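You operate a simulated robot arm through the tools that you are given. There is no shell and no other tool.

Carry out the task below with a simulated robot arm. There is one attempt and no reset: what you move stays moved.

Task
Chock the three loose tubes and take both clips off.
Fine: push both chocks against the outer tube first; clips down on the bundle, clear of the tubes.

It is judged by the outcome, as a careful person would: the job done as asked, and still so three seconds after it is handed in. It fails if anything else is knocked over, pushed out of place, dropped, spilled or broken.

Robot
A 6-joint arm with a two-finger parallel gripper, fixed in place. Base frame: the origin is on the floor under the middle of its stand, x ahead of it, y to its left, z up; the work surface is at about z = 600. Readings come in mm, degrees, newtons and seconds.
It reaches about 1347 mm from its shoulder. Its first joint turns from -166.0 to 166.0 degrees. Payload 3.91 kg.
The tool frame sits at the grasp point between the pads (the TCP): z along the fingers, y along the line on which they close. The tips reach 30 mm beyond it. The gripper opens to 110 mm. The fingers are 20 mm wide and 10 mm thick; the gripper's body (48 by 112 mm) begins 55 mm behind the TCP.
Orientation is that of the tool frame in the base frame, as a unit quaternion [w, x, y, z]. With the fingers straight down and closing along the base's y, the tool's x points along the base's -x, its y along +y and its z along -z.

Tools
- The arm moves only by the tool jog_arm. Its argument "series" is a list of rows, each an object (a shift or turn left out is 0, a gripper value left out holds the last) with "offset": the shift along the tool's x, y, z in units of 200 mm (1.0 is 200 mm), a list of three; "rotation": the turn, a rotation vector about the tool's x, y, z in units of 180 degrees (1.0 is 180 degrees), a list of three; "claw": the gripper command, from -1 (fully open) to 1 (shut), values between in proportion. In form: [{"offset": [dx, dy, dz], "rotation": [ax, ay, az], "claw": claw}, ...]. A call has 1 to 20 rows; each row is the pose to reach, as a shift and turn from the pose commanded when the call began, along the tool's axes at that moment. A call with a number of a shift or a turn outside -1 to 1 is refused whole. Rows are played at 5 a second. More than 50 mm and 8.6 degrees between two rows, or a gripper value outside its range, and nothing of the call is played. A pose out of reach is approached as far as the arm can. The call stops where the force on the tool passes 40 N (or 10 N more than at its start, if that is more) or the arm is blocked; 0.2 s more then pass. The fingers move at their own pace (about 108 mm/s each) and stop on an object; they squeeze with about 21 N. The grip force told is the motor's: it shows also when the fingers shut on nothing. Time passes only in rows, and 0.2 s behind the last, so rows that repeat a pose let the fingers close. It gives the time, the measured TCP pose, the force on the tool (base axes), the opening and the grip force at its end, in the units of the frame above (readings bear some noise), with the torque about the TCP (base axes, N m) and any sound that the robot's microphone picked up.
- Cameras (640 x 400 px; columns grow to the right, rows downward): "scene" is fixed at [400.6, 648.5, 1309.9]; the picture's right is [-0.73, -0.68, 0.00], its down [-0.58, 0.62, -0.54] and it looks along [0.37, -0.39, -0.84] (base axes); focal length 313 px, centre (320, 200). "wrist" rides on the gripper at [72, 17, -104] in the tool frame; the picture's right is [-0.23, 0.97, 0.00], its down [-0.76, -0.18, -0.62] and it looks along [-0.61, -0.14, 0.78] (tool axes); focal length 222 px, centre (320, 200).
- get_image(camera): a new picture of that camera. No time passes.
- probe_pixels(camera, pixels): for up to 12 pixels [column, row] of the newest picture of that camera ("zoom" is the newest enlarged one), the place [x, y, z] in the base frame of the surface seen there, good to about 3 mm. No time passes.
- zoom(camera, box): a new picture of the part [left, top, right, bottom] of that camera's present view, enlarged. No time passes.
- job_done(): hands the job in; it is judged then, once.

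Leave the gripper open and the arm clear of the work at the hand-in unless told otherwise.

The tools are called after "Emit:" as name(argument=value, ...) on one line, values as JSON. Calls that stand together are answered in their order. jog_arm: Moves the arm, as the interface text tells. Its arguments: {"type":"object","properties":{"series":{"type":"array","items":{"type":"object","properties":{"offset":{"type":"array","items":{"type":"number"}},"rotation":{"type":"array","items":{"type":"number"}},"claw":{"type":"number"}}}}},"required":["series"]} The other tools are called the same way: get_image (camera) takes a picture; probe_pixels (camera, pixels) gives the place of the surface under pixels of a picture; zoom (camera, box) takes an enlarged picture of a part of a camera's view; job_done () hands the job in.

At the start:

```text
time: 0.0
tcp_pos: [677.9, 173.4, 855.8]
tcp_rot: [0.001, -0.001, 1.0, 0.001]
ft_force: [0.2, 0.1, 0.7]
torque: [0.02, 0.02, 0.0]
opening: 109.7
grip_force: 0.0
```

scene: 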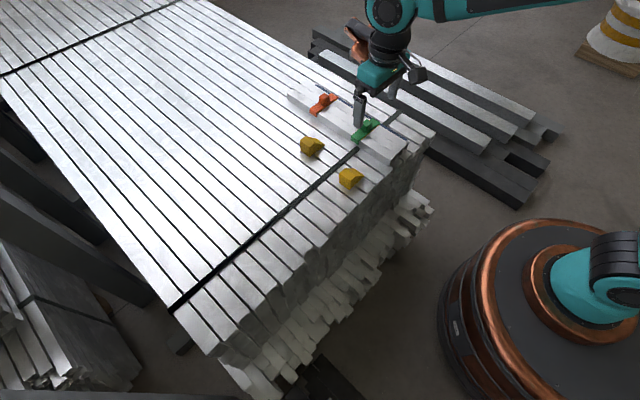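
wrist: 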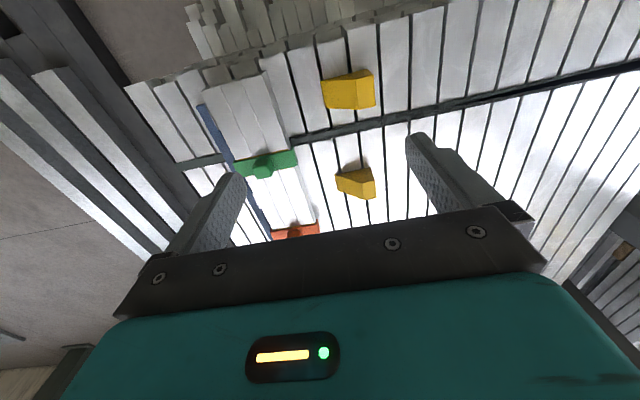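

I see a bundle of tubes with three loose tubes lying on top, held by a green and a red clip, and two yellow chocks next to them. I'll zoom in on both views first.

Emit:
zoom(camera="scene", box=[270, 70, 450, 200])

Emit:
zoom(camera="wrist", box=[150, 50, 430, 250])

```text
3.08 times, centred on (360, 135) of scene
```

zoom: 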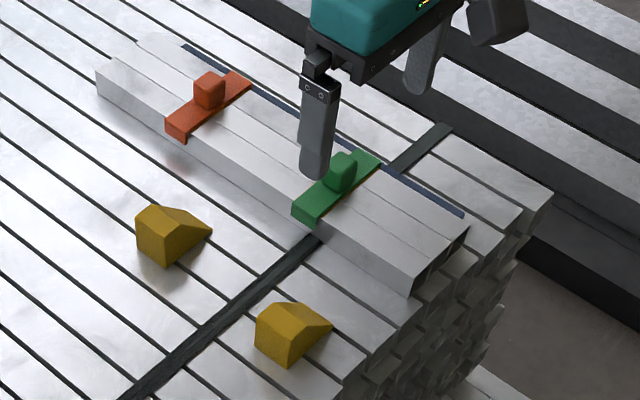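

```text
2.00 times, centred on (290, 150) of wrist
```

zoom: 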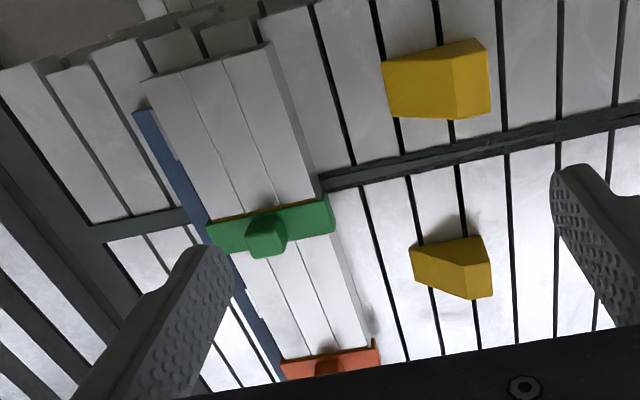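

I'll probe the key points in the scene picture: chocks, clips, tube edges and the blue strip.

Emit:
zoom(camera="scene", box=[285, 80, 413, 160])

```text
5.00 times, centred on (349, 120) of scene
```

zoom: 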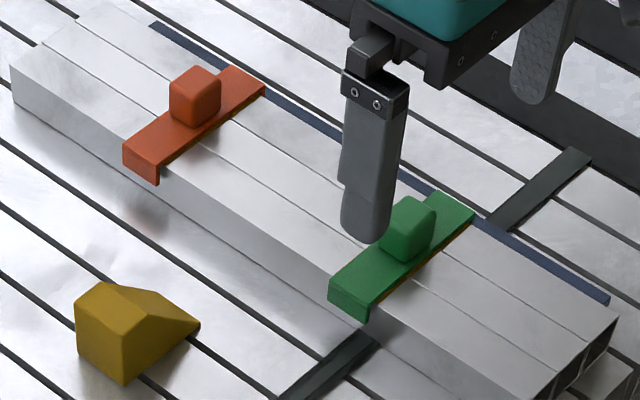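

Now probing tube corners, clip knobs and plates in this enlarged picture.

Emit:
probe_pixels(camera="zoom", pixels=[[12, 68], [108, 5], [200, 85], [195, 115], [150, 152], [250, 80], [412, 212], [400, 240], [350, 285], [460, 205], [540, 395], [612, 320]])

Emit:
probe_pixels(camera="scene", pixels=[[306, 140], [318, 142], [311, 156], [328, 150], [345, 171], [356, 172], [349, 187], [362, 178], [330, 170], [380, 190], [420, 140], [200, 150]])

```text
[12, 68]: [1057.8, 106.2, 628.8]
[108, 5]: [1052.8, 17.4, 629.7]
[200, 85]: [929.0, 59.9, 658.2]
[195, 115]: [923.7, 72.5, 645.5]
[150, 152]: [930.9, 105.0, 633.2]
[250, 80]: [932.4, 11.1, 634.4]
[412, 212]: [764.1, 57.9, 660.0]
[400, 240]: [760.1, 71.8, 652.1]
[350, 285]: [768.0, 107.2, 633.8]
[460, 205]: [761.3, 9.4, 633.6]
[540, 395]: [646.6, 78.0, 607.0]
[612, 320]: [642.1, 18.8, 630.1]
```

```text
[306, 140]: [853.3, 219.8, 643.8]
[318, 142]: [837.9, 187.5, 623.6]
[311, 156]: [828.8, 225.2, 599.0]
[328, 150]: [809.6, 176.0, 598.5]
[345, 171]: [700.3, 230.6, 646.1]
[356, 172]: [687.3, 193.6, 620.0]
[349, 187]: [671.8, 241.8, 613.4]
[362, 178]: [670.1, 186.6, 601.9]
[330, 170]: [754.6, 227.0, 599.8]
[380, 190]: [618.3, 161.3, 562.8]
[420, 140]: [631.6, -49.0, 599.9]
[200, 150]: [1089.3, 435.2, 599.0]
```

Now a close look at each chock, from both cameras.

Emit:
zoom(camera="wrist", box=[290, 50, 418, 130])

Emit:
zoom(camera="wrist", box=[290, 140, 418, 220])

Emit:
zoom(camera="scene", box=[285, 125, 381, 195])

```text
5.00 times, centred on (354, 90) of wrist
```

zoom: 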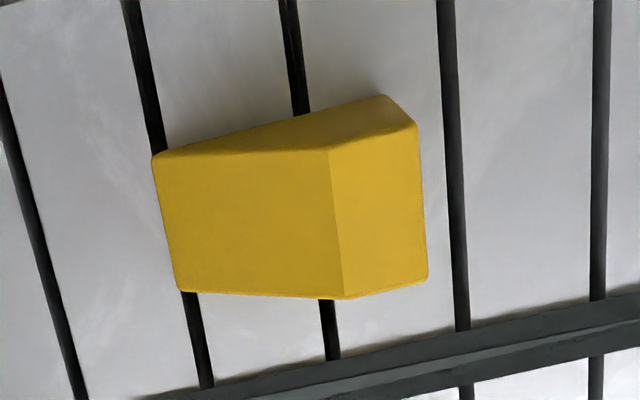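

```text
5.00 times, centred on (354, 180) of wrist
```

zoom: 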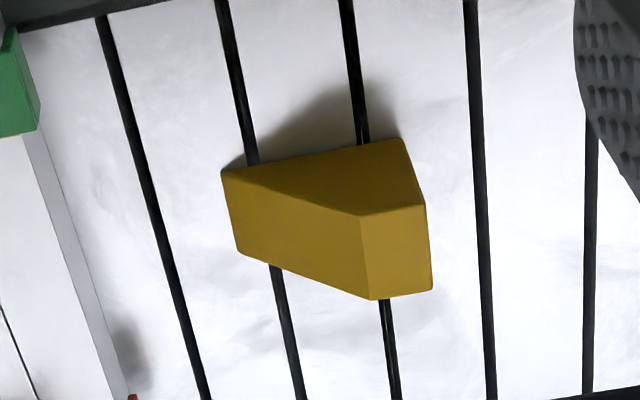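

```text
5.71 times, centred on (333, 160) of scene
```

zoom: 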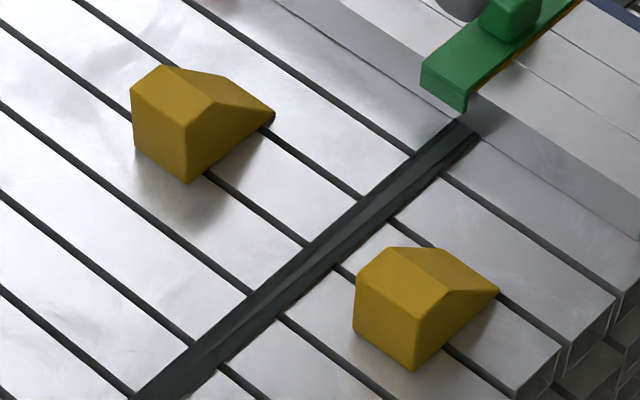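

The sloped toes already face the tubes. I'll probe the corners of each chock in the newest zoom.

Emit:
probe_pixels(camera="zoom", pixels=[[165, 72], [138, 92], [186, 124], [213, 106], [222, 80], [268, 120], [186, 172], [138, 145], [272, 112], [210, 165], [370, 130], [440, 140]])

Emit:
probe_pixels(camera="zoom", pixels=[[390, 252], [360, 275], [414, 318], [448, 293], [435, 253], [492, 290], [412, 362], [358, 328], [494, 296], [330, 240], [470, 100], [450, 105]])

```text
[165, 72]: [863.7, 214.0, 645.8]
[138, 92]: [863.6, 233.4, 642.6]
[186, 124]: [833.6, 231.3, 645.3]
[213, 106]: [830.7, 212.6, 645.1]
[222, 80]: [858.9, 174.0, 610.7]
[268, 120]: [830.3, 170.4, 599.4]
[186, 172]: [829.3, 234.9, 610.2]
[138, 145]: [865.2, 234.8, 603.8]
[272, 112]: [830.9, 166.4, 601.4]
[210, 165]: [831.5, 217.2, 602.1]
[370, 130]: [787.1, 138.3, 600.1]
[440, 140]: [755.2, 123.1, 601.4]
```

```text
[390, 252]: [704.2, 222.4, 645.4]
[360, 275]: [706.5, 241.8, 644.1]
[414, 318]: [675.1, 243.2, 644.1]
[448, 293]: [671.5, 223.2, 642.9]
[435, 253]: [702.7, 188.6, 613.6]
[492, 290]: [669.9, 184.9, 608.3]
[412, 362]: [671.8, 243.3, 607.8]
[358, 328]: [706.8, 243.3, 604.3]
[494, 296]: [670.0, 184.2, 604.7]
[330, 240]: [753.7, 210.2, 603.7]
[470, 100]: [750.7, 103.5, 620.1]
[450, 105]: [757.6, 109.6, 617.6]
```

Chocks measure about 36 mm wide (x), 65 mm long (y), 46 mm tall. I'll look at the blue strip, the clip details and the far side of the tubes next.

Emit:
zoom(camera="scene", box=[340, 105, 420, 155])

Emit:
zoom(camera="wrist", box=[190, 60, 334, 240])

```text
8.00 times, centred on (380, 130) of scene
```

zoom: 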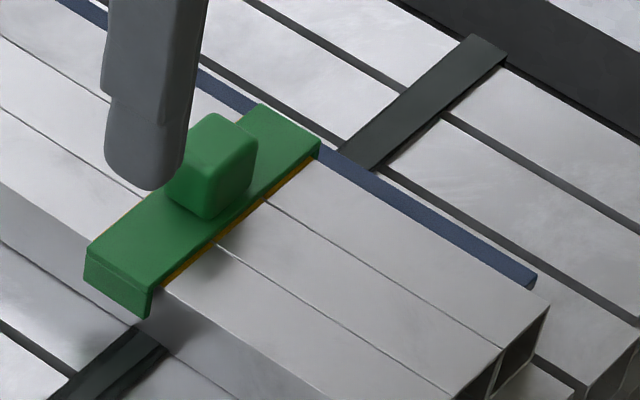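

```text
2.22 times, centred on (262, 150) of wrist
```

zoom: 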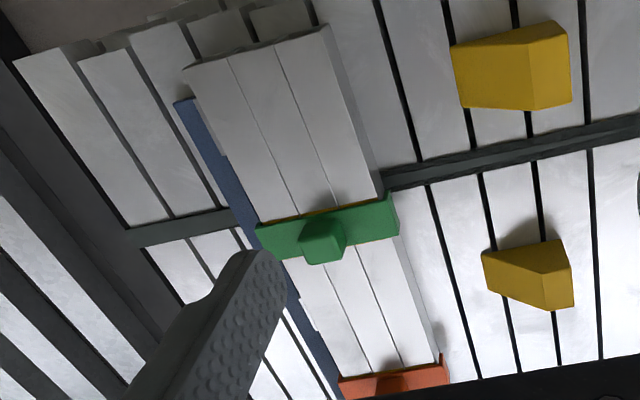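

Probing the blue strip, clip edges and tube lines in a fresh scene zoom.

Emit:
zoom(camera="scene", box=[340, 105, 420, 155])

Emit:
probe_pixels(camera="zoom", pixels=[[430, 217], [520, 275], [340, 165], [95, 250], [148, 295], [265, 110], [312, 150], [90, 275], [205, 170], [225, 125], [210, 205], [150, 310]])

Emit:
probe_pixels(camera="zoom", pixels=[[420, 140], [380, 110], [480, 215], [240, 320], [130, 350], [270, 205], [215, 240], [530, 282], [470, 395], [310, 370], [560, 260], [180, 190]])

```text
8.00 times, centred on (380, 130) of scene
```

zoom: 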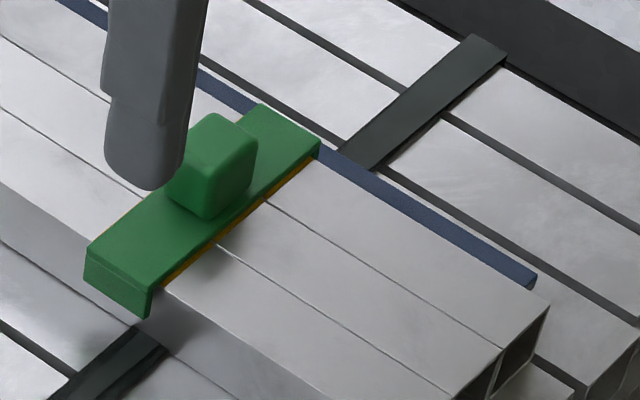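

```text
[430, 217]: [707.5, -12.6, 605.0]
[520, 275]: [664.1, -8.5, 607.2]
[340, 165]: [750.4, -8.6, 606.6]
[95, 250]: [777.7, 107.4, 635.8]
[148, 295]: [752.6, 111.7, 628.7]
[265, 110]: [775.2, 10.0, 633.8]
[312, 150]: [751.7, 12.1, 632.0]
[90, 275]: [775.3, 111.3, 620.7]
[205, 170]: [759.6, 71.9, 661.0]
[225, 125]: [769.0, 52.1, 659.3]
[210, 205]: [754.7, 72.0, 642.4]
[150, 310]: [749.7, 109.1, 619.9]
```

```text
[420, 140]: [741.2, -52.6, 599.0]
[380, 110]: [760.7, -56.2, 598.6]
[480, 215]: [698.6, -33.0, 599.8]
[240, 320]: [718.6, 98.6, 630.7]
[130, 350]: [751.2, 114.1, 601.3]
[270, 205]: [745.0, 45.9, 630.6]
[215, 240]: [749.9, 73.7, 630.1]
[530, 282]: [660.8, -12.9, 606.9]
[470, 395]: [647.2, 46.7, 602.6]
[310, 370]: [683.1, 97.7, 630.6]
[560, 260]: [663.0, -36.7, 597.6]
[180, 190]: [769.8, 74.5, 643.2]
```

Measured so far:
- Tubes run x 645–1057, with the outer face at y≈107 and the top at z≈630.
- Green clip is at x≈765 and red at x≈930, with knobs near y≈62 and tops at z≈660.
- Chock A spans x 830–865, heel at y≈235. Chock B spans x 670–707, heel at y≈243.

I'll turn the tool 90° so the fingers close along base x, and move above chock A with the gripper open.

Emit:
jog_arm(series=[{"offset": [-0.0708, 0.0213, 0.03], "rotation": [0, 0, 0.0417], "claw": -1}, {"offset": [-0.1417, 0.0425, 0.06], "rotation": [0, 0, 0.0833]}, {"offset": [-0.2125, 0.0638, 0.09], "rotation": [0, 0, 0.125]}, {"offset": [-0.2833, 0.085, 0.12], "rotation": [0, 0, 0.1667]}, {"offset": [-0.3542, 0.1063, 0.15], "rotation": [0, 0, 0.2083]}, {"offset": [-0.425, 0.1275, 0.18], "rotation": [0, 0, 0.25]}, {"offset": [-0.4958, 0.1488, 0.21], "rotation": [0, 0, 0.2917]}, {"offset": [-0.5667, 0.17, 0.24], "rotation": [0, 0, 0.3333]}, {"offset": [-0.6375, 0.1913, 0.27], "rotation": [0, 0, 0.375]}, {"offset": [-0.7083, 0.2125, 0.3], "rotation": [0, 0, 0.4167]}, {"offset": [-0.7792, 0.2338, 0.33], "rotation": [0, 0, 0.4583]}, {"offset": [-0.85, 0.255, 0.36], "rotation": [0, 0, 0.5]}, {"offset": [-0.85, 0.255, 0.36], "rotation": [0, 0, 0.5]}])

```text
time: 2.8
tcp_pos: [849.0, 225.8, 782.0]
tcp_rot: [0.0, 0.707, 0.707, 0.001]
ft_force: [0.6, -0.2, 0.8]
torque: [-0.03, 0.0, 0.02]
opening: 110.0
grip_force: 0.0
```

The turn worked: tool x is now base +y and tool y is base +x. I'll take pictures to check alignment over chock A.

Emit:
get_image(camera="wrist")

Emit:
get_image(camera="scene")

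```text
taken
```

wrist: 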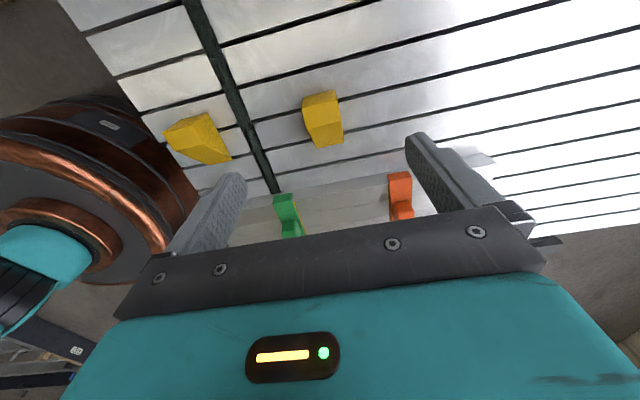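

```text
taken
```

scene: 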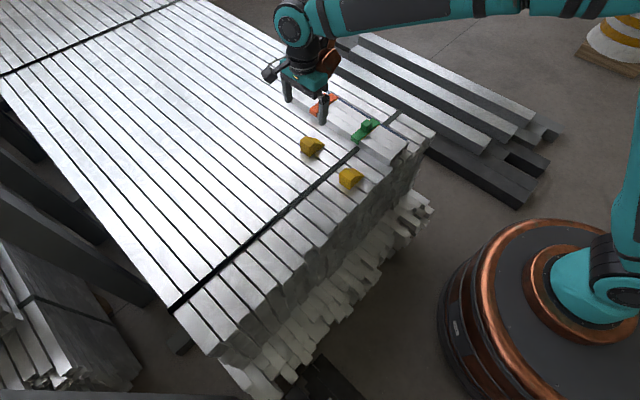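

Chock A sits between the fingers (pixel 322,118). I'll lower to z≈637 at y≈220, keeping the gripper open.

Emit:
jog_arm(series=[{"offset": [-0.01, -0.004, 0.15]}, {"offset": [-0.02, -0.0075, 0.3]}, {"offset": [-0.029, -0.0075, 0.45]}, {"offset": [-0.029, -0.0075, 0.56]}, {"offset": [-0.029, -0.0075, 0.64]}, {"offset": [-0.029, -0.0075, 0.7]}, {"offset": [-0.029, -0.0075, 0.72]}, {"offset": [-0.029, -0.0075, 0.72]}])

Emit:
get_image(camera="wrist")

Emit:
zoom(camera="scene", box=[260, 80, 404, 190])

```text
time: 4.6
tcp_pos: [847.8, 220.2, 638.2]
tcp_rot: [0.0, 0.706, 0.708, 0.001]
ft_force: [-0.6, 0.1, 0.0]
torque: [0.03, 0.01, 0.01]
opening: 110.1
grip_force: 0.0
```

```text
taken
```

wrist: 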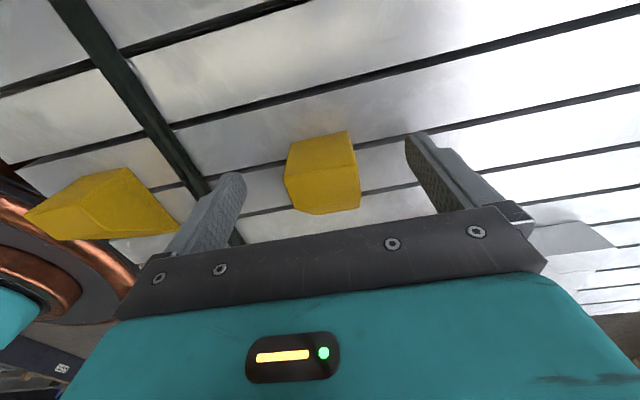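

```text
3.64 times, centred on (332, 135) of scene
```

zoom: 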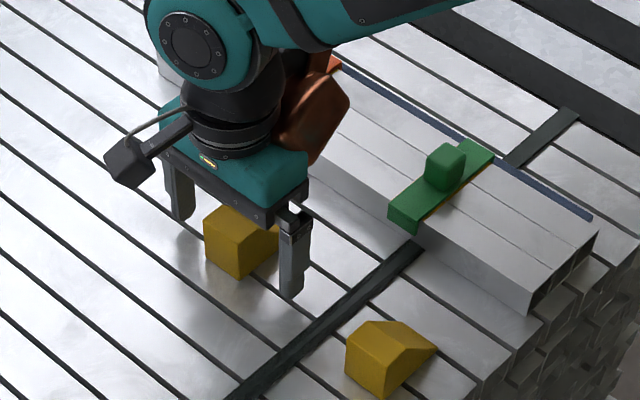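

The fingers straddle chock A with clearance on both sides. Closing on it now.

Emit:
jog_arm(series=[{"claw": 0.0}, {"claw": 0.3}, {"claw": 1}, {"claw": 1}, {"claw": 1}])

Emit:
zoom(camera="scene", box=[260, 80, 404, 190])

```text
time: 5.8
tcp_pos: [848.5, 218.5, 638.7]
tcp_rot: [0.0, 0.706, 0.708, 0.001]
ft_force: [2.4, 0.5, 1.8]
torque: [0.02, 0.0, 0.04]
opening: 39.8
grip_force: 20.9
```

```text
3.64 times, centred on (332, 135) of scene
```

zoom: 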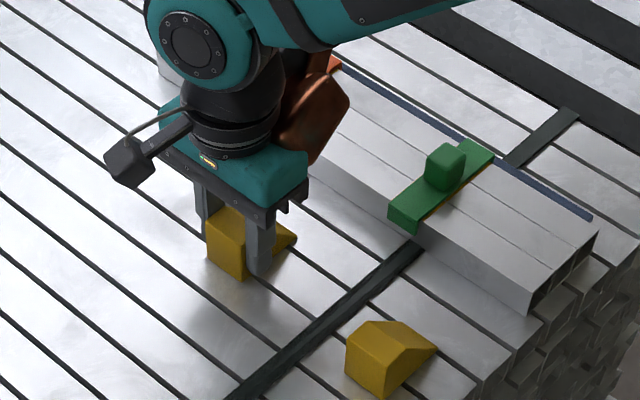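

Chock A is gripped (opening 39.8 mm). I'll slide it 45 mm toward the tubes along base −y in small steps, watching the force.

Emit:
jog_arm(series=[{"offset": [-0.025, 0, 0], "claw": 1}, {"offset": [-0.05, 0, 0]}, {"offset": [-0.075, 0, 0]}, {"offset": [-0.1, 0, 0]}, {"offset": [-0.125, 0, 0]}, {"offset": [-0.15, 0, 0]}, {"offset": [-0.175, 0, 0]}, {"offset": [-0.2, 0, 0]}, {"offset": [-0.225, 0, 0]}, {"offset": [-0.225, 0, 0]}])

Emit:
zoom(camera="scene", box=[260, 80, 404, 190])

Emit:
get_image(camera="wrist")

```text
time: 8.0
tcp_pos: [847.1, 175.3, 638.9]
tcp_rot: [0.001, 0.707, 0.707, 0.001]
ft_force: [-0.4, 0.0, -0.5]
torque: [0.02, -0.03, -0.03]
opening: 39.7
grip_force: 21.5
```

```text
3.64 times, centred on (332, 135) of scene
```

zoom: 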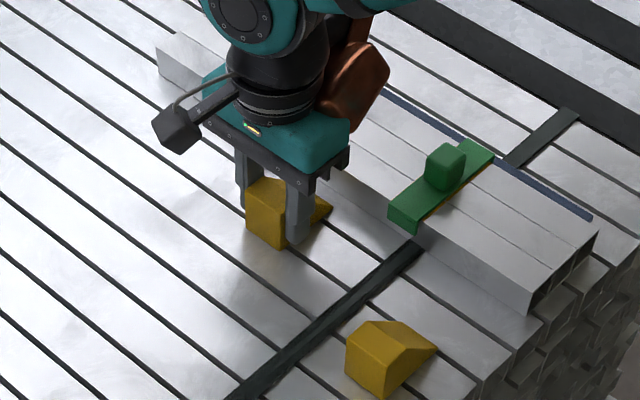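

```text
taken
```

wrist: 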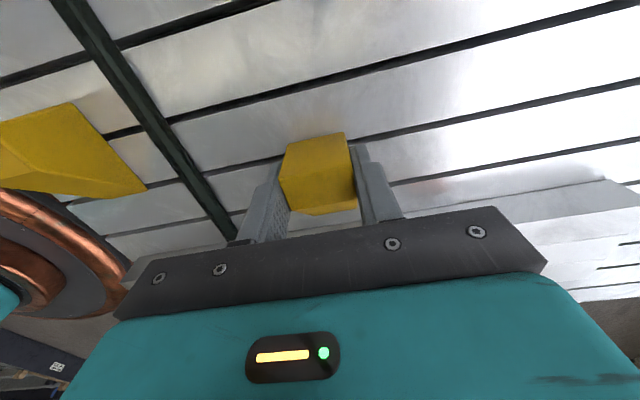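

The slide went freely, with forces near zero. I'll zoom tight on the toe of chock A to measure the remaining gap.

Emit:
zoom(camera="scene", box=[310, 105, 366, 140])

```text
11.43 times, centred on (338, 122) of scene
```

zoom: 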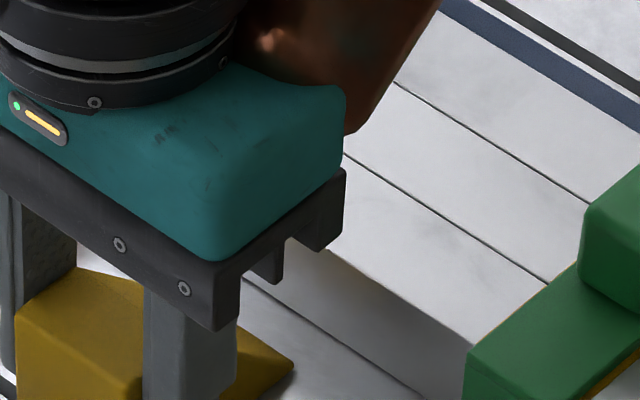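

Emit:
probe_pixels(camera="zoom", pixels=[[288, 360], [290, 372], [280, 345], [265, 260], [300, 275], [350, 305], [400, 335], [360, 350], [310, 320], [300, 250], [420, 385], [330, 340]])

```text
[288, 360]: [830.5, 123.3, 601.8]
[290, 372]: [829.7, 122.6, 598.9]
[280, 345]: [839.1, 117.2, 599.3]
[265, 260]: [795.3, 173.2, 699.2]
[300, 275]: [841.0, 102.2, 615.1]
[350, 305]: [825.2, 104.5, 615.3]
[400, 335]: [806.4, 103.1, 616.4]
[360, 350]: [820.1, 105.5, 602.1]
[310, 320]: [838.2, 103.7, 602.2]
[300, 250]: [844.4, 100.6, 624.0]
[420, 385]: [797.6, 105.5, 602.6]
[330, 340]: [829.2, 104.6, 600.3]
```

Tube face is at y≈104.5 and the toe at y≈122.6, leaving a gap of about 18 mm. I'll move 14 mm in, then creep.

Emit:
jog_arm(series=[{"offset": [-0.02, 0, 0], "claw": 1}, {"offset": [-0.04, 0, 0]}, {"offset": [-0.055, 0, 0]}, {"offset": [-0.07, 0, 0]}, {"offset": [-0.07, 0, 0]}])

Emit:
zoom(camera="scene", box=[310, 105, 366, 140])

```text
time: 9.2
tcp_pos: [847.0, 161.1, 639.6]
tcp_rot: [0.0, 0.706, 0.708, 0.002]
ft_force: [0.5, 0.9, -0.7]
torque: [0.07, 0.02, -0.02]
opening: 39.6
grip_force: 20.6
```

```text
11.43 times, centred on (338, 122) of scene
```

zoom: 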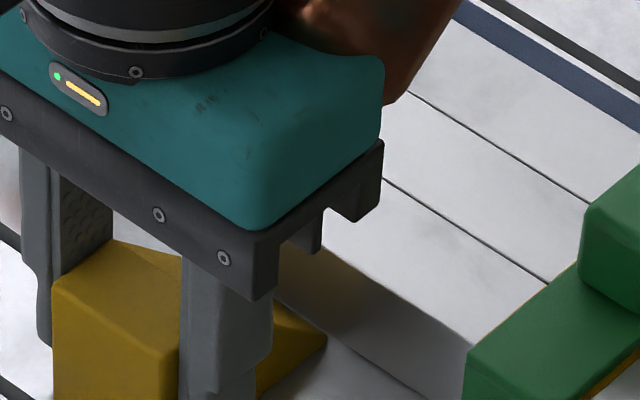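

The toe now sits close to the tube face. Probing toe and tube base, and also the heel bottom to see whether the chock sits flat.

Emit:
probe_pixels(camera="zoom", pixels=[[318, 340], [322, 348], [312, 330], [345, 340], [360, 345], [350, 300], [400, 330], [300, 365], [335, 330], [60, 390], [100, 390], [270, 395]])

```text
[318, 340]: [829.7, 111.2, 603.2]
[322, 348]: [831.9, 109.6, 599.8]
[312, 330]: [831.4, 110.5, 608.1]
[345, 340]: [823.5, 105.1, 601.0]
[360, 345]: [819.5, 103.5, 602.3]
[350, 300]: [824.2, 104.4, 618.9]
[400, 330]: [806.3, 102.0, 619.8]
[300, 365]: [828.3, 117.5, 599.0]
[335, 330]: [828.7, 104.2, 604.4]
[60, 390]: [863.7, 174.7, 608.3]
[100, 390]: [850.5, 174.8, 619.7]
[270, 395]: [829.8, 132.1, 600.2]
```

About 4–5 mm remain. Creeping 3 mm at 1 mm per row.

Emit:
jog_arm(series=[{"offset": [-0.005, 0, 0], "claw": 1}, {"offset": [-0.01, 0, 0]}, {"offset": [-0.015, 0, 0]}, {"offset": [-0.015, 0, 0]}])

```text
time: 10.2
tcp_pos: [847.9, 158.8, 639.3]
tcp_rot: [0.0, 0.706, 0.708, 0.001]
ft_force: [1.5, 22.3, 0.2]
torque: [0.85, -0.02, 0.0]
opening: 39.7
grip_force: 20.5
```

Contact: 22 N along +y, so the toe is on the tube. I'll ease back 0.5 mm to take off the preload and check that the tubes have not shifted.

Emit:
jog_arm(series=[{"offset": [0.0025, 0, 0], "claw": 1}, {"offset": [0.0025, 0, 0]}])

Emit:
zoom(camera="scene", box=[310, 105, 366, 140])

Emit:
zoom(camera="scene", box=[285, 80, 413, 160])

```text
time: 10.8
tcp_pos: [848.1, 158.0, 639.8]
tcp_rot: [0.0, 0.707, 0.707, 0.001]
ft_force: [1.7, 25.0, 4.2]
torque: [0.71, 0.08, 0.08]
opening: 39.5
grip_force: 21.4
```

```text
11.43 times, centred on (338, 122) of scene
```

zoom: 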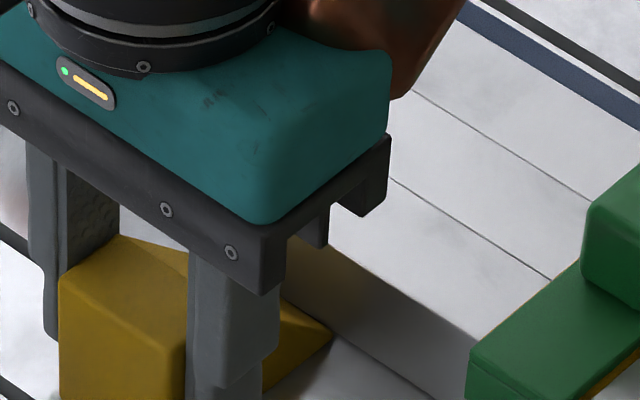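

```text
5.00 times, centred on (349, 120) of scene
```

zoom: 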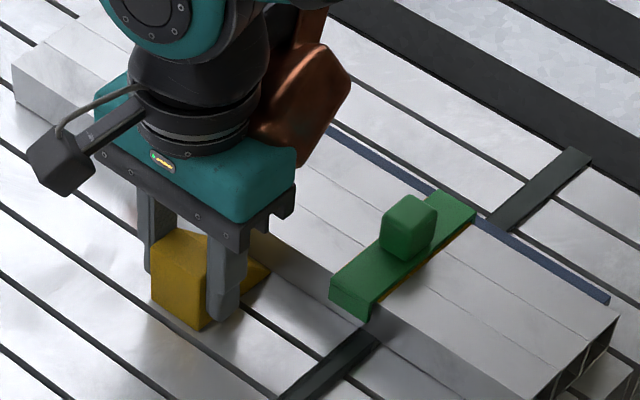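

The force still reads 25 N because the arm is lagging its command, and the picture hints the tube set shifted about 1 mm. I'll ease back another 0.8 mm and read again.

Emit:
jog_arm(series=[{"offset": [0.004, 0, 0], "claw": 1}, {"offset": [0.004, 0, 0]}, {"offset": [0.004, 0, 0]}])

```text
time: 11.6
tcp_pos: [846.7, 158.7, 638.7]
tcp_rot: [0.0, 0.707, 0.707, 0.001]
ft_force: [1.7, 10.8, 9.1]
torque: [-0.11, 0.01, 0.09]
opening: 39.6
grip_force: 21.3
```

Down to 10.8 N. One more slight ease of 0.4 mm, then open.

Emit:
jog_arm(series=[{"offset": [0.002, 0, 0], "claw": 1}, {"offset": [0.002, 0, 0]}, {"offset": [0.002, 0, 0]}])

Emit:
zoom(camera="scene", box=[310, 105, 366, 140])

```text
time: 12.4
tcp_pos: [847.5, 159.4, 639.9]
tcp_rot: [0.0, 0.706, 0.708, 0.0]
ft_force: [1.0, -2.5, 9.6]
torque: [-0.65, 0.02, 0.06]
opening: 39.4
grip_force: 20.7
```

```text
11.43 times, centred on (338, 122) of scene
```

zoom: 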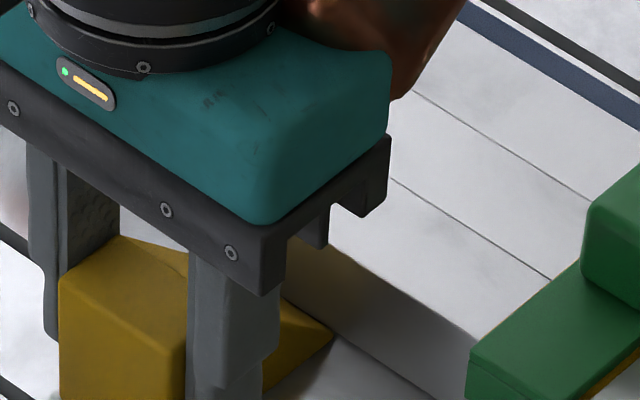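

Force is now about zero or slightly negative. I'll press back 0.3 mm so it stays seated lightly, then open the fingers.

Emit:
jog_arm(series=[{"offset": [-0.0015, 0, 0], "claw": 1}, {"offset": [-0.0015, 0, 0]}, {"offset": [-0.0015, 0, 0]}])

```text
time: 13.2
tcp_pos: [846.6, 157.7, 638.6]
tcp_rot: [0.0, 0.707, 0.708, 0.002]
ft_force: [0.6, -5.2, 6.6]
torque: [-0.63, 0.01, 0.01]
opening: 39.9
grip_force: 20.8
```

The reading is −5 N, so it is still loaded the other way. Pressing in 0.5 mm more and reading again.

Emit:
jog_arm(series=[{"offset": [-0.0025, 0, 0], "claw": 1}, {"offset": [-0.0025, 0, 0]}, {"offset": [-0.0025, 0, 0]}])

```text
time: 14.0
tcp_pos: [847.4, 158.2, 639.4]
tcp_rot: [0.001, 0.707, 0.708, 0.0]
ft_force: [-0.1, -0.4, 3.9]
torque: [-0.36, 0.03, 0.05]
opening: 39.8
grip_force: 21.3
```

Near zero now. Another 0.4 mm should give a light positive contact.

Emit:
jog_arm(series=[{"offset": [-0.002, 0, 0], "claw": 1}, {"offset": [-0.002, 0, 0]}, {"offset": [-0.002, 0, 0]}])

```text
time: 14.8
tcp_pos: [847.3, 159.2, 639.0]
tcp_rot: [0.0, 0.707, 0.707, 0.001]
ft_force: [1.7, 5.2, 1.1]
torque: [0.11, -0.01, 0.01]
opening: 39.7
grip_force: 20.8
```

A light 5 N contact. Opening the fingers now, just enough to clear the chock.

Emit:
jog_arm(series=[{"claw": 0.0}, {"claw": -0.3}, {"claw": -0.5}, {"claw": -0.5}])

Emit:
zoom(camera="scene", box=[285, 80, 413, 160])

Emit:
get_image(camera="wrist")

```text
time: 15.8
tcp_pos: [847.0, 158.7, 639.4]
tcp_rot: [0.001, 0.707, 0.707, 0.001]
ft_force: [-1.1, 0.3, 0.1]
torque: [-0.01, 0.02, 0.0]
opening: 82.5
grip_force: 0.1
```

```text
5.00 times, centred on (349, 120) of scene
```

zoom: 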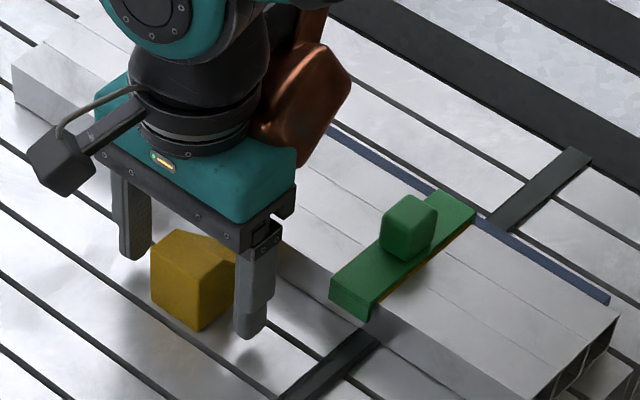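

```text
taken
```

wrist: 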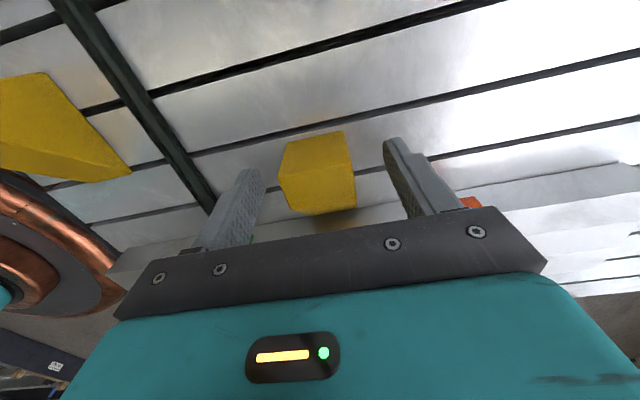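

Chock A stands against the tube and the fingers are clear. I'll lift straight up, then travel over to chock B at about x 688, y 229.

Emit:
jog_arm(series=[{"offset": [0, 0, -0.1], "claw": -0.7}, {"offset": [0, 0, -0.25]}, {"offset": [0, 0, -0.4]}, {"offset": [0.05, -0.1, -0.45]}, {"offset": [0.11, -0.25, -0.45]}, {"offset": [0.18, -0.4, -0.45]}, {"offset": [0.25, -0.55, -0.45]}, {"offset": [0.31, -0.7, -0.45]}, {"offset": [0.3575, -0.7925, -0.45]}, {"offset": [0.3575, -0.7925, -0.45]}])

Emit:
get_image(camera="wrist")

Emit:
zoom(camera="scene", box=[270, 80, 430, 200])

```text
time: 18.0
tcp_pos: [689.5, 230.2, 729.7]
tcp_rot: [0.0, 0.707, 0.707, 0.001]
ft_force: [-0.5, 0.9, -0.5]
torque: [-0.01, 0.04, 0.02]
opening: 93.7
grip_force: 0.0
```

```text
taken
```

wrist: 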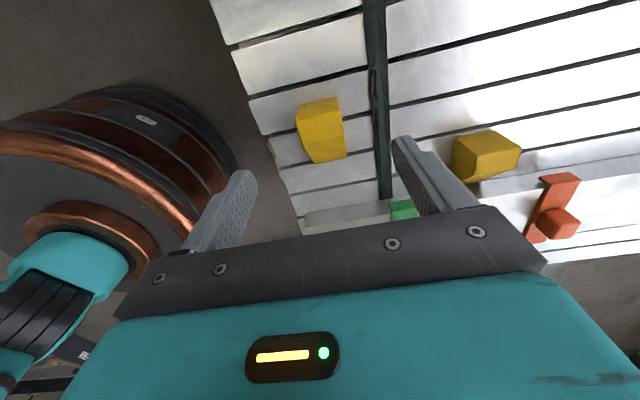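

```text
3.33 times, centred on (350, 140) of scene
```

zoom: 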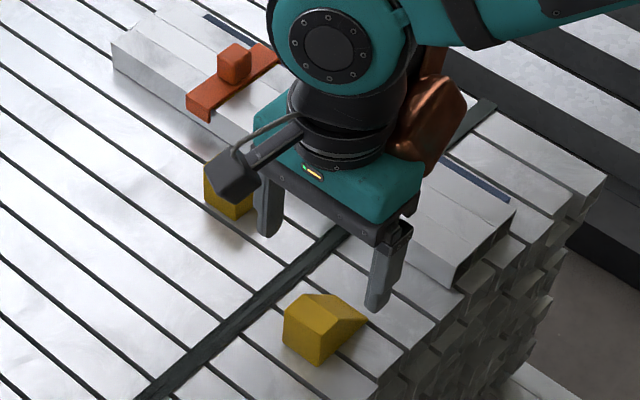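

Chock B (pixel 320,130) is centred between the fingers. I'll narrow the opening to about 63 mm so the fingers stay off the strap, then lower.

Emit:
jog_arm(series=[{"offset": [-0.003, -0.003, 0.0], "claw": -0.15}, {"offset": [-0.003, -0.003, 0.1]}, {"offset": [-0.003, -0.003, 0.2]}, {"offset": [-0.003, -0.003, 0.3]}, {"offset": [-0.003, -0.003, 0.38]}, {"offset": [-0.003, -0.003, 0.43]}, {"offset": [-0.003, -0.003, 0.452]}, {"offset": [-0.003, -0.003, 0.452]}])

Emit:
get_image(camera="wrist")

Emit:
zoom(camera="scene", box=[290, 100, 418, 200])

```text
time: 19.8
tcp_pos: [688.3, 230.1, 638.6]
tcp_rot: [0.0, 0.706, 0.708, 0.001]
ft_force: [0.4, 0.3, -1.0]
torque: [0.0, -0.02, -0.03]
opening: 63.3
grip_force: 0.1
```

```text
taken
```

wrist: 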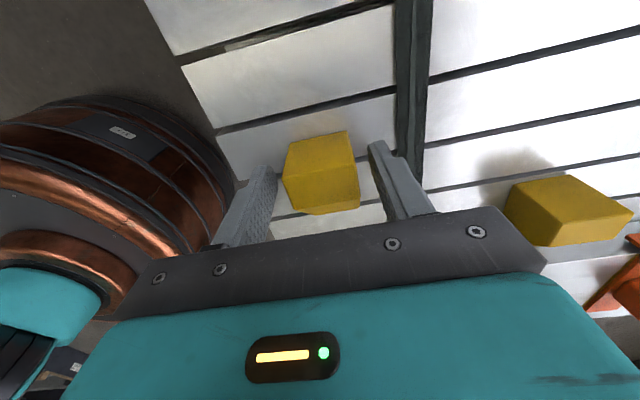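

```text
4.00 times, centred on (354, 150) of scene
```

zoom: 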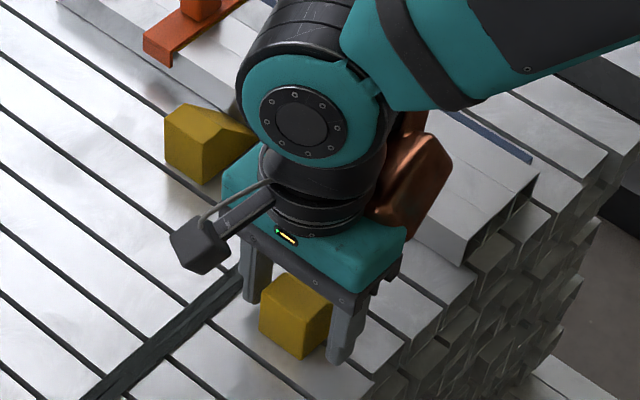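

The fingers straddle chock B. Closing on it.

Emit:
jog_arm(series=[{"claw": 0.2}, {"claw": 0.5}, {"claw": 1}, {"claw": 1}])

```text
time: 20.8
tcp_pos: [687.5, 230.0, 638.7]
tcp_rot: [0.0, 0.706, 0.708, 0.001]
ft_force: [0.7, 0.3, 1.3]
torque: [-0.06, 0.0, 0.04]
opening: 39.9
grip_force: 20.9
```

Chock B is gripped (39.9 mm). I'll slide it 66 mm toward the tubes and stop short of contact.

Emit:
jog_arm(series=[{"offset": [-0.025, 0, 0], "claw": 1}, {"offset": [-0.05, 0, 0]}, {"offset": [-0.075, 0, 0]}, {"offset": [-0.1, 0, 0]}, {"offset": [-0.125, 0, 0]}, {"offset": [-0.15, 0, 0]}, {"offset": [-0.175, 0, 0]}, {"offset": [-0.2, 0, 0]}, {"offset": [-0.225, 0, 0]}, {"offset": [-0.25, 0, 0]}, {"offset": [-0.275, 0, 0]}, {"offset": [-0.3, 0, 0]}, {"offset": [-0.32, 0, 0]}, {"offset": [-0.33, 0, 0]}, {"offset": [-0.33, 0, 0]}])

Emit:
zoom(camera="scene", box=[350, 135, 406, 170])

Emit:
zoom(camera="scene", box=[290, 100, 418, 200])

```text
time: 24.0
tcp_pos: [689.0, 162.5, 638.0]
tcp_rot: [0.0, 0.707, 0.707, 0.001]
ft_force: [-0.3, -0.9, 0.2]
torque: [0.04, 0.02, 0.02]
opening: 39.8
grip_force: 20.9
```

```text
11.43 times, centred on (378, 152) of scene
```

zoom: 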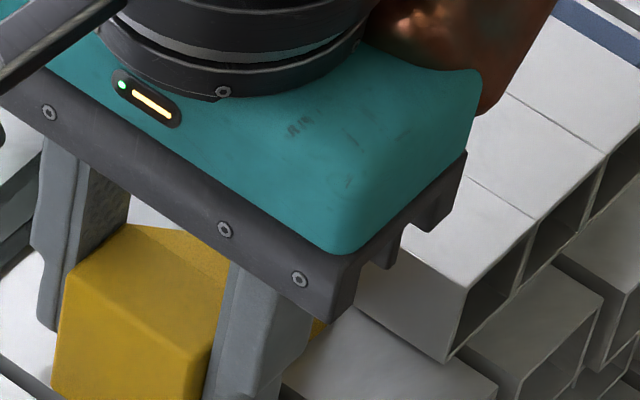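

```text
4.00 times, centred on (354, 150) of scene
```

zoom: 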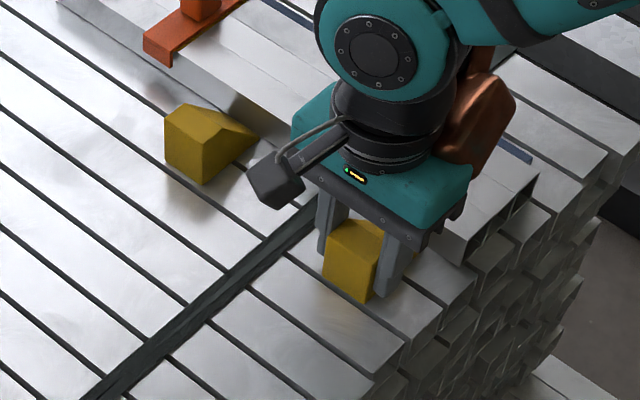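

Only a sliver of the toe is visible near (315,325). Probing the toe and tube base to get the remaining gap.

Emit:
probe_pixels(camera="zoom", pixels=[[340, 250], [385, 245], [395, 248], [380, 255], [370, 280], [365, 230], [390, 242], [383, 238], [330, 290], [400, 235], [410, 255], [345, 240]])

Emit:
zoom(camera="scene", box=[368, 153, 392, 168])

```text
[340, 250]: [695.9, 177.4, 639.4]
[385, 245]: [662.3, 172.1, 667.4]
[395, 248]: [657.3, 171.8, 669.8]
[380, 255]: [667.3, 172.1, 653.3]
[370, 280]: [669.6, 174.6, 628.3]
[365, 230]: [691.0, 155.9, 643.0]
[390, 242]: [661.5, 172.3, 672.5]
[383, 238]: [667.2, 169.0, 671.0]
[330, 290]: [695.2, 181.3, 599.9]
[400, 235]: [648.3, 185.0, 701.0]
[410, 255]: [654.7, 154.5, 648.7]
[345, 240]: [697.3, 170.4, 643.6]
```

```text
16.00 times, centred on (380, 160) of scene
```

zoom: 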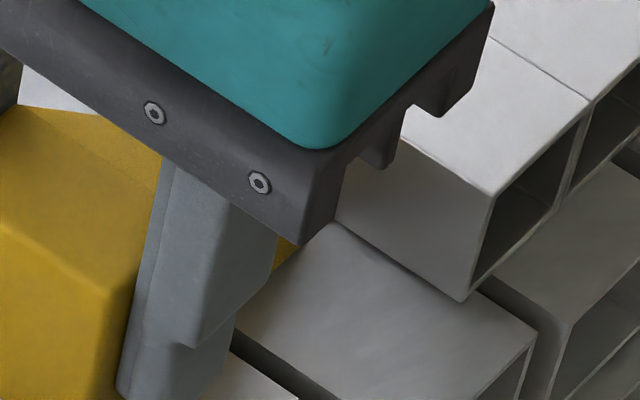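

Emit:
probe_pixels(camera="zoom", pixels=[[285, 245], [280, 258], [335, 222], [350, 232], [400, 260], [300, 248], [60, 260], [100, 290], [20, 250], [360, 190], [420, 230], [250, 300]])

Emit:
get_image(camera="wrist")

```text
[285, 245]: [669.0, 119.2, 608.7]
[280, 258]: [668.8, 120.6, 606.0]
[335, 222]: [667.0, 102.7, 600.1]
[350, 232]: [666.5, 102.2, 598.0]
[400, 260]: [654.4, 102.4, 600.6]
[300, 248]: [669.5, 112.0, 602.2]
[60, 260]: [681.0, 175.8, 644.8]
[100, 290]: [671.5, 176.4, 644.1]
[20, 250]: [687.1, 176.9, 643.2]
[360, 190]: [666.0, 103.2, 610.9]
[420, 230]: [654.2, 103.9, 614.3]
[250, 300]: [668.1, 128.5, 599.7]
```

```text
taken
```

wrist: 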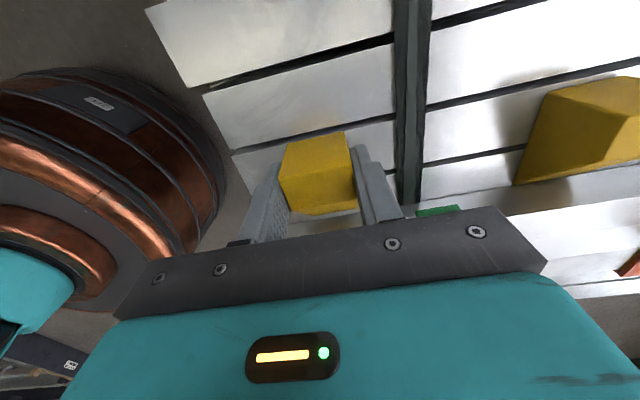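

Heel is at y≈177 and chock A's heel was at ≈172 on contact, so about 6–7 mm remain. I'll creep 4 mm.

Emit:
jog_arm(series=[{"offset": [-0.005, 0, 0], "claw": 1}, {"offset": [-0.01, 0, 0]}, {"offset": [-0.015, 0, 0]}, {"offset": [-0.02, 0, 0]}, {"offset": [-0.02, 0, 0]}])

```text
time: 25.2
tcp_pos: [688.8, 158.6, 638.9]
tcp_rot: [0.0, 0.706, 0.708, 0.002]
ft_force: [0.5, 3.9, 3.5]
torque: [0.01, 0.12, -0.07]
opening: 39.7
grip_force: 21.3
```

A small 3.9 N along +y. I'll creep 0.6 mm more and let it settle.

Emit:
jog_arm(series=[{"offset": [-0.003, 0, 0], "claw": 1}, {"offset": [-0.003, 0, 0]}, {"offset": [-0.003, 0, 0]}])

Emit:
zoom(camera="scene", box=[368, 153, 392, 168])

```text
time: 26.0
tcp_pos: [689.1, 157.7, 639.3]
tcp_rot: [0.0, 0.707, 0.708, 0.002]
ft_force: [-0.8, 2.1, 2.3]
torque: [0.04, 0.02, -0.01]
opening: 39.9
grip_force: 21.2
```

```text
16.00 times, centred on (380, 160) of scene
```

zoom: 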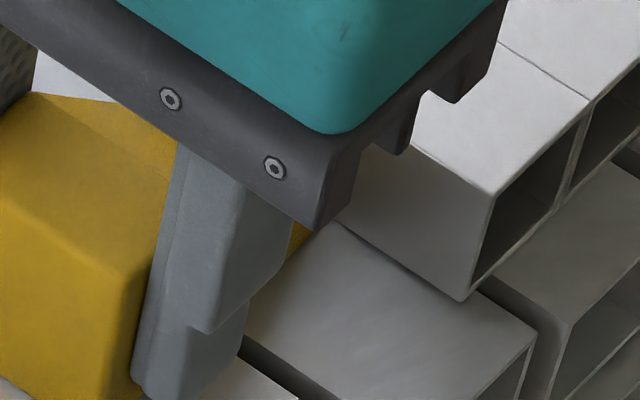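

No firm contact yet, and the toe looks about 2–3 mm away. Another 1 mm.

Emit:
jog_arm(series=[{"offset": [-0.0025, 0, 0], "claw": 1}, {"offset": [-0.005, 0, 0]}, {"offset": [-0.005, 0, 0]}, {"offset": [-0.005, 0, 0]}])

```text
time: 27.0
tcp_pos: [688.3, 158.2, 639.3]
tcp_rot: [0.0, 0.707, 0.707, 0.001]
ft_force: [0.4, 10.5, 1.9]
torque: [0.22, 0.01, 0.08]
opening: 39.9
grip_force: 21.1
```

10.5 N along +y, which looks like contact. Checking the picture.

Emit:
zoom(camera="scene", box=[368, 153, 392, 168])

Emit:
zoom(camera="scene", box=[290, 80, 418, 180])

```text
16.00 times, centred on (380, 160) of scene
```

zoom: 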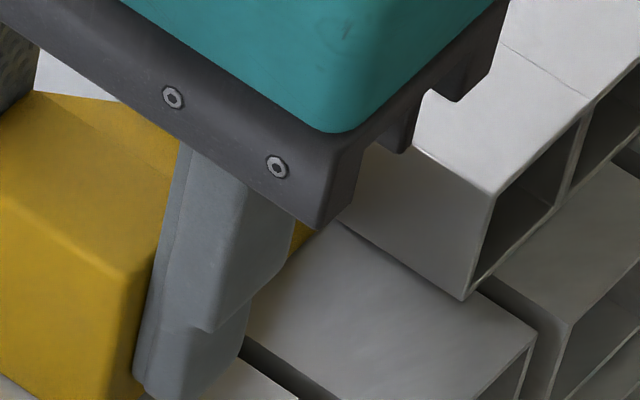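

```text
4.00 times, centred on (354, 130) of scene
```

zoom: 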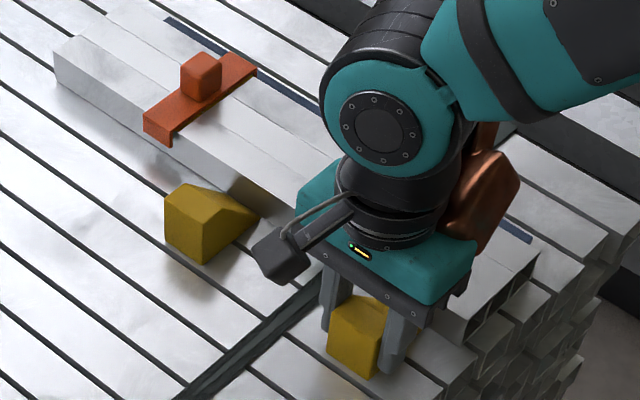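

Contact seems likely. I'll press another 0.3 mm to see if the force rises as it would against the tube.

Emit:
jog_arm(series=[{"offset": [-0.0015, 0, 0], "claw": 1}, {"offset": [-0.0015, 0, 0]}])

Emit:
zoom(camera="scene", box=[316, 115, 364, 145])

```text
time: 27.6
tcp_pos: [689.4, 158.1, 638.5]
tcp_rot: [0.001, 0.707, 0.708, 0.001]
ft_force: [0.3, 14.0, 3.2]
torque: [0.27, 0.05, 0.04]
opening: 39.8
grip_force: 21.3
```

```text
13.33 times, centred on (340, 130) of scene
```

zoom: 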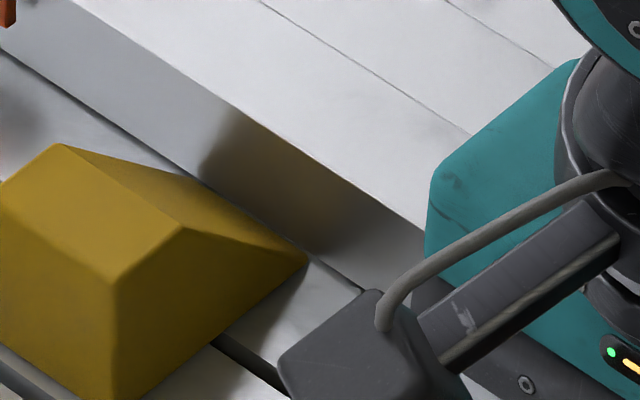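

Chock A's toe (305,258) meets the tube base line. Chock B's force rose to 14 N, confirming contact. I'll ease by 0.4 mm and open.

Emit:
jog_arm(series=[{"offset": [0.002, 0, 0], "claw": 1}, {"offset": [0.002, 0, 0]}, {"offset": [0.002, 0, 0]}])

```text
time: 28.4
tcp_pos: [689.1, 156.7, 639.1]
tcp_rot: [0.001, 0.707, 0.708, 0.001]
ft_force: [-2.3, 10.3, 4.7]
torque: [0.13, 0.16, -0.06]
opening: 39.6
grip_force: 21.0
```

Force eased to 10 N and the toe is seated. Opening the fingers to about 63 mm.

Emit:
jog_arm(series=[{"claw": 0.2}, {"claw": 0.0}, {"claw": -0.15}, {"claw": -0.15}])

Emit:
zoom(camera="scene", box=[350, 135, 406, 170])

```text
time: 29.4
tcp_pos: [689.8, 157.1, 638.6]
tcp_rot: [0.0, 0.706, 0.708, 0.001]
ft_force: [-0.4, 0.1, -0.2]
torque: [0.03, -0.01, 0.01]
opening: 63.6
grip_force: 0.0
```

```text
11.43 times, centred on (378, 152) of scene
```

zoom: 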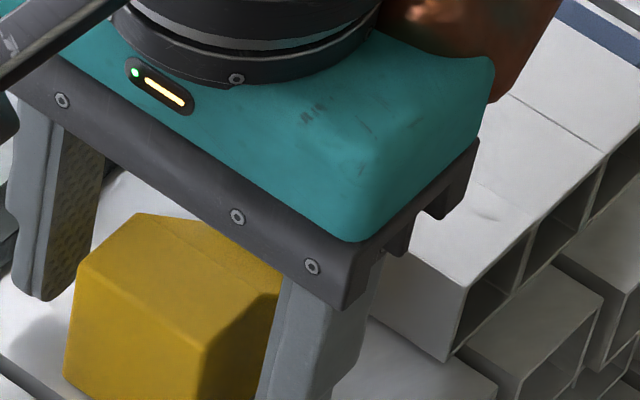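

Released. I'll lift straight up 100 mm and back away along +y for a clear view of both chocks.

Emit:
jog_arm(series=[{"offset": [0, 0, -0.1], "claw": -0.15}, {"offset": [0, 0, -0.25]}, {"offset": [0, 0, -0.4]}, {"offset": [0, 0, -0.55]}, {"offset": [0.15, 0, -0.7]}, {"offset": [0.35, 0, -0.8]}, {"offset": [0.55, 0, -0.8]}, {"offset": [0.75, 0, -0.8]}, {"offset": [0.75, 0, -0.8]}])

Emit:
zoom(camera="scene", box=[290, 80, 418, 180])

Emit:
get_image(camera="wrist")

```text
time: 31.4
tcp_pos: [688.7, 308.7, 799.1]
tcp_rot: [0.001, 0.706, 0.708, 0.002]
ft_force: [-0.2, -0.5, -0.3]
torque: [0.0, 0.0, -0.04]
opening: 63.4
grip_force: 0.0
```

```text
4.00 times, centred on (354, 130) of scene
```

zoom: 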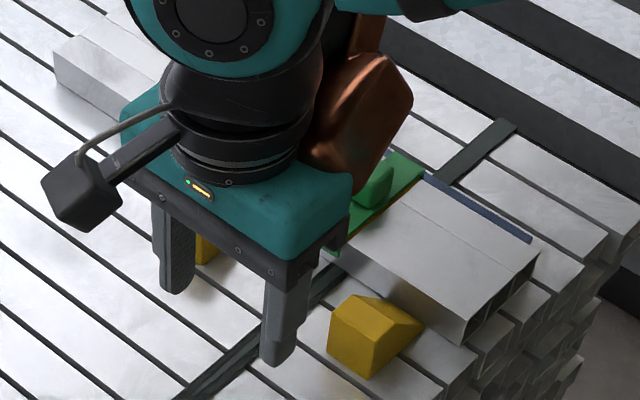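

```text
taken
```

wrist: 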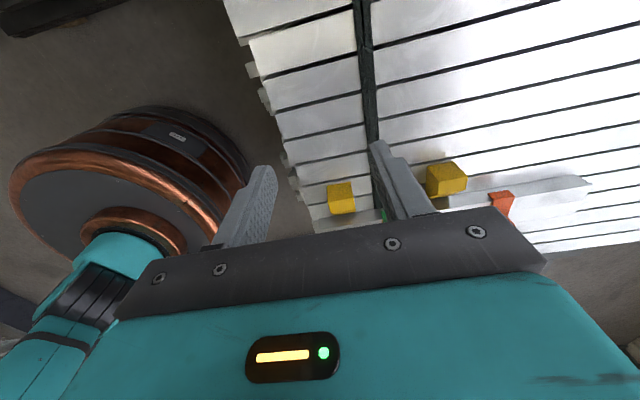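

Chock B appears in the clear. I'll zoom in on its toe against the tube.

Emit:
zoom(camera="scene", box=[364, 145, 412, 175])

Emit:
probe_pixels(camera="scene", pixels=[[395, 161], [394, 163], [398, 162], [392, 157], [376, 155], [372, 165]])

```text
13.33 times, centred on (388, 160) of scene
```

zoom: 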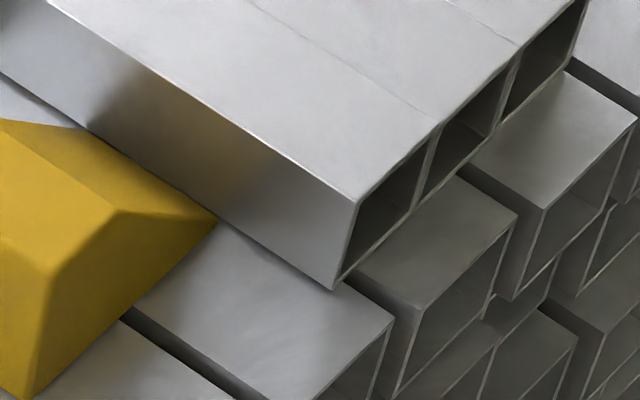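

```text
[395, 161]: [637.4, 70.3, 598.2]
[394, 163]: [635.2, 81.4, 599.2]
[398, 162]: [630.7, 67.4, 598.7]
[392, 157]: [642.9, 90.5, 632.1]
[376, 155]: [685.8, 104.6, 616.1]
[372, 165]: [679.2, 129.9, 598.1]
```

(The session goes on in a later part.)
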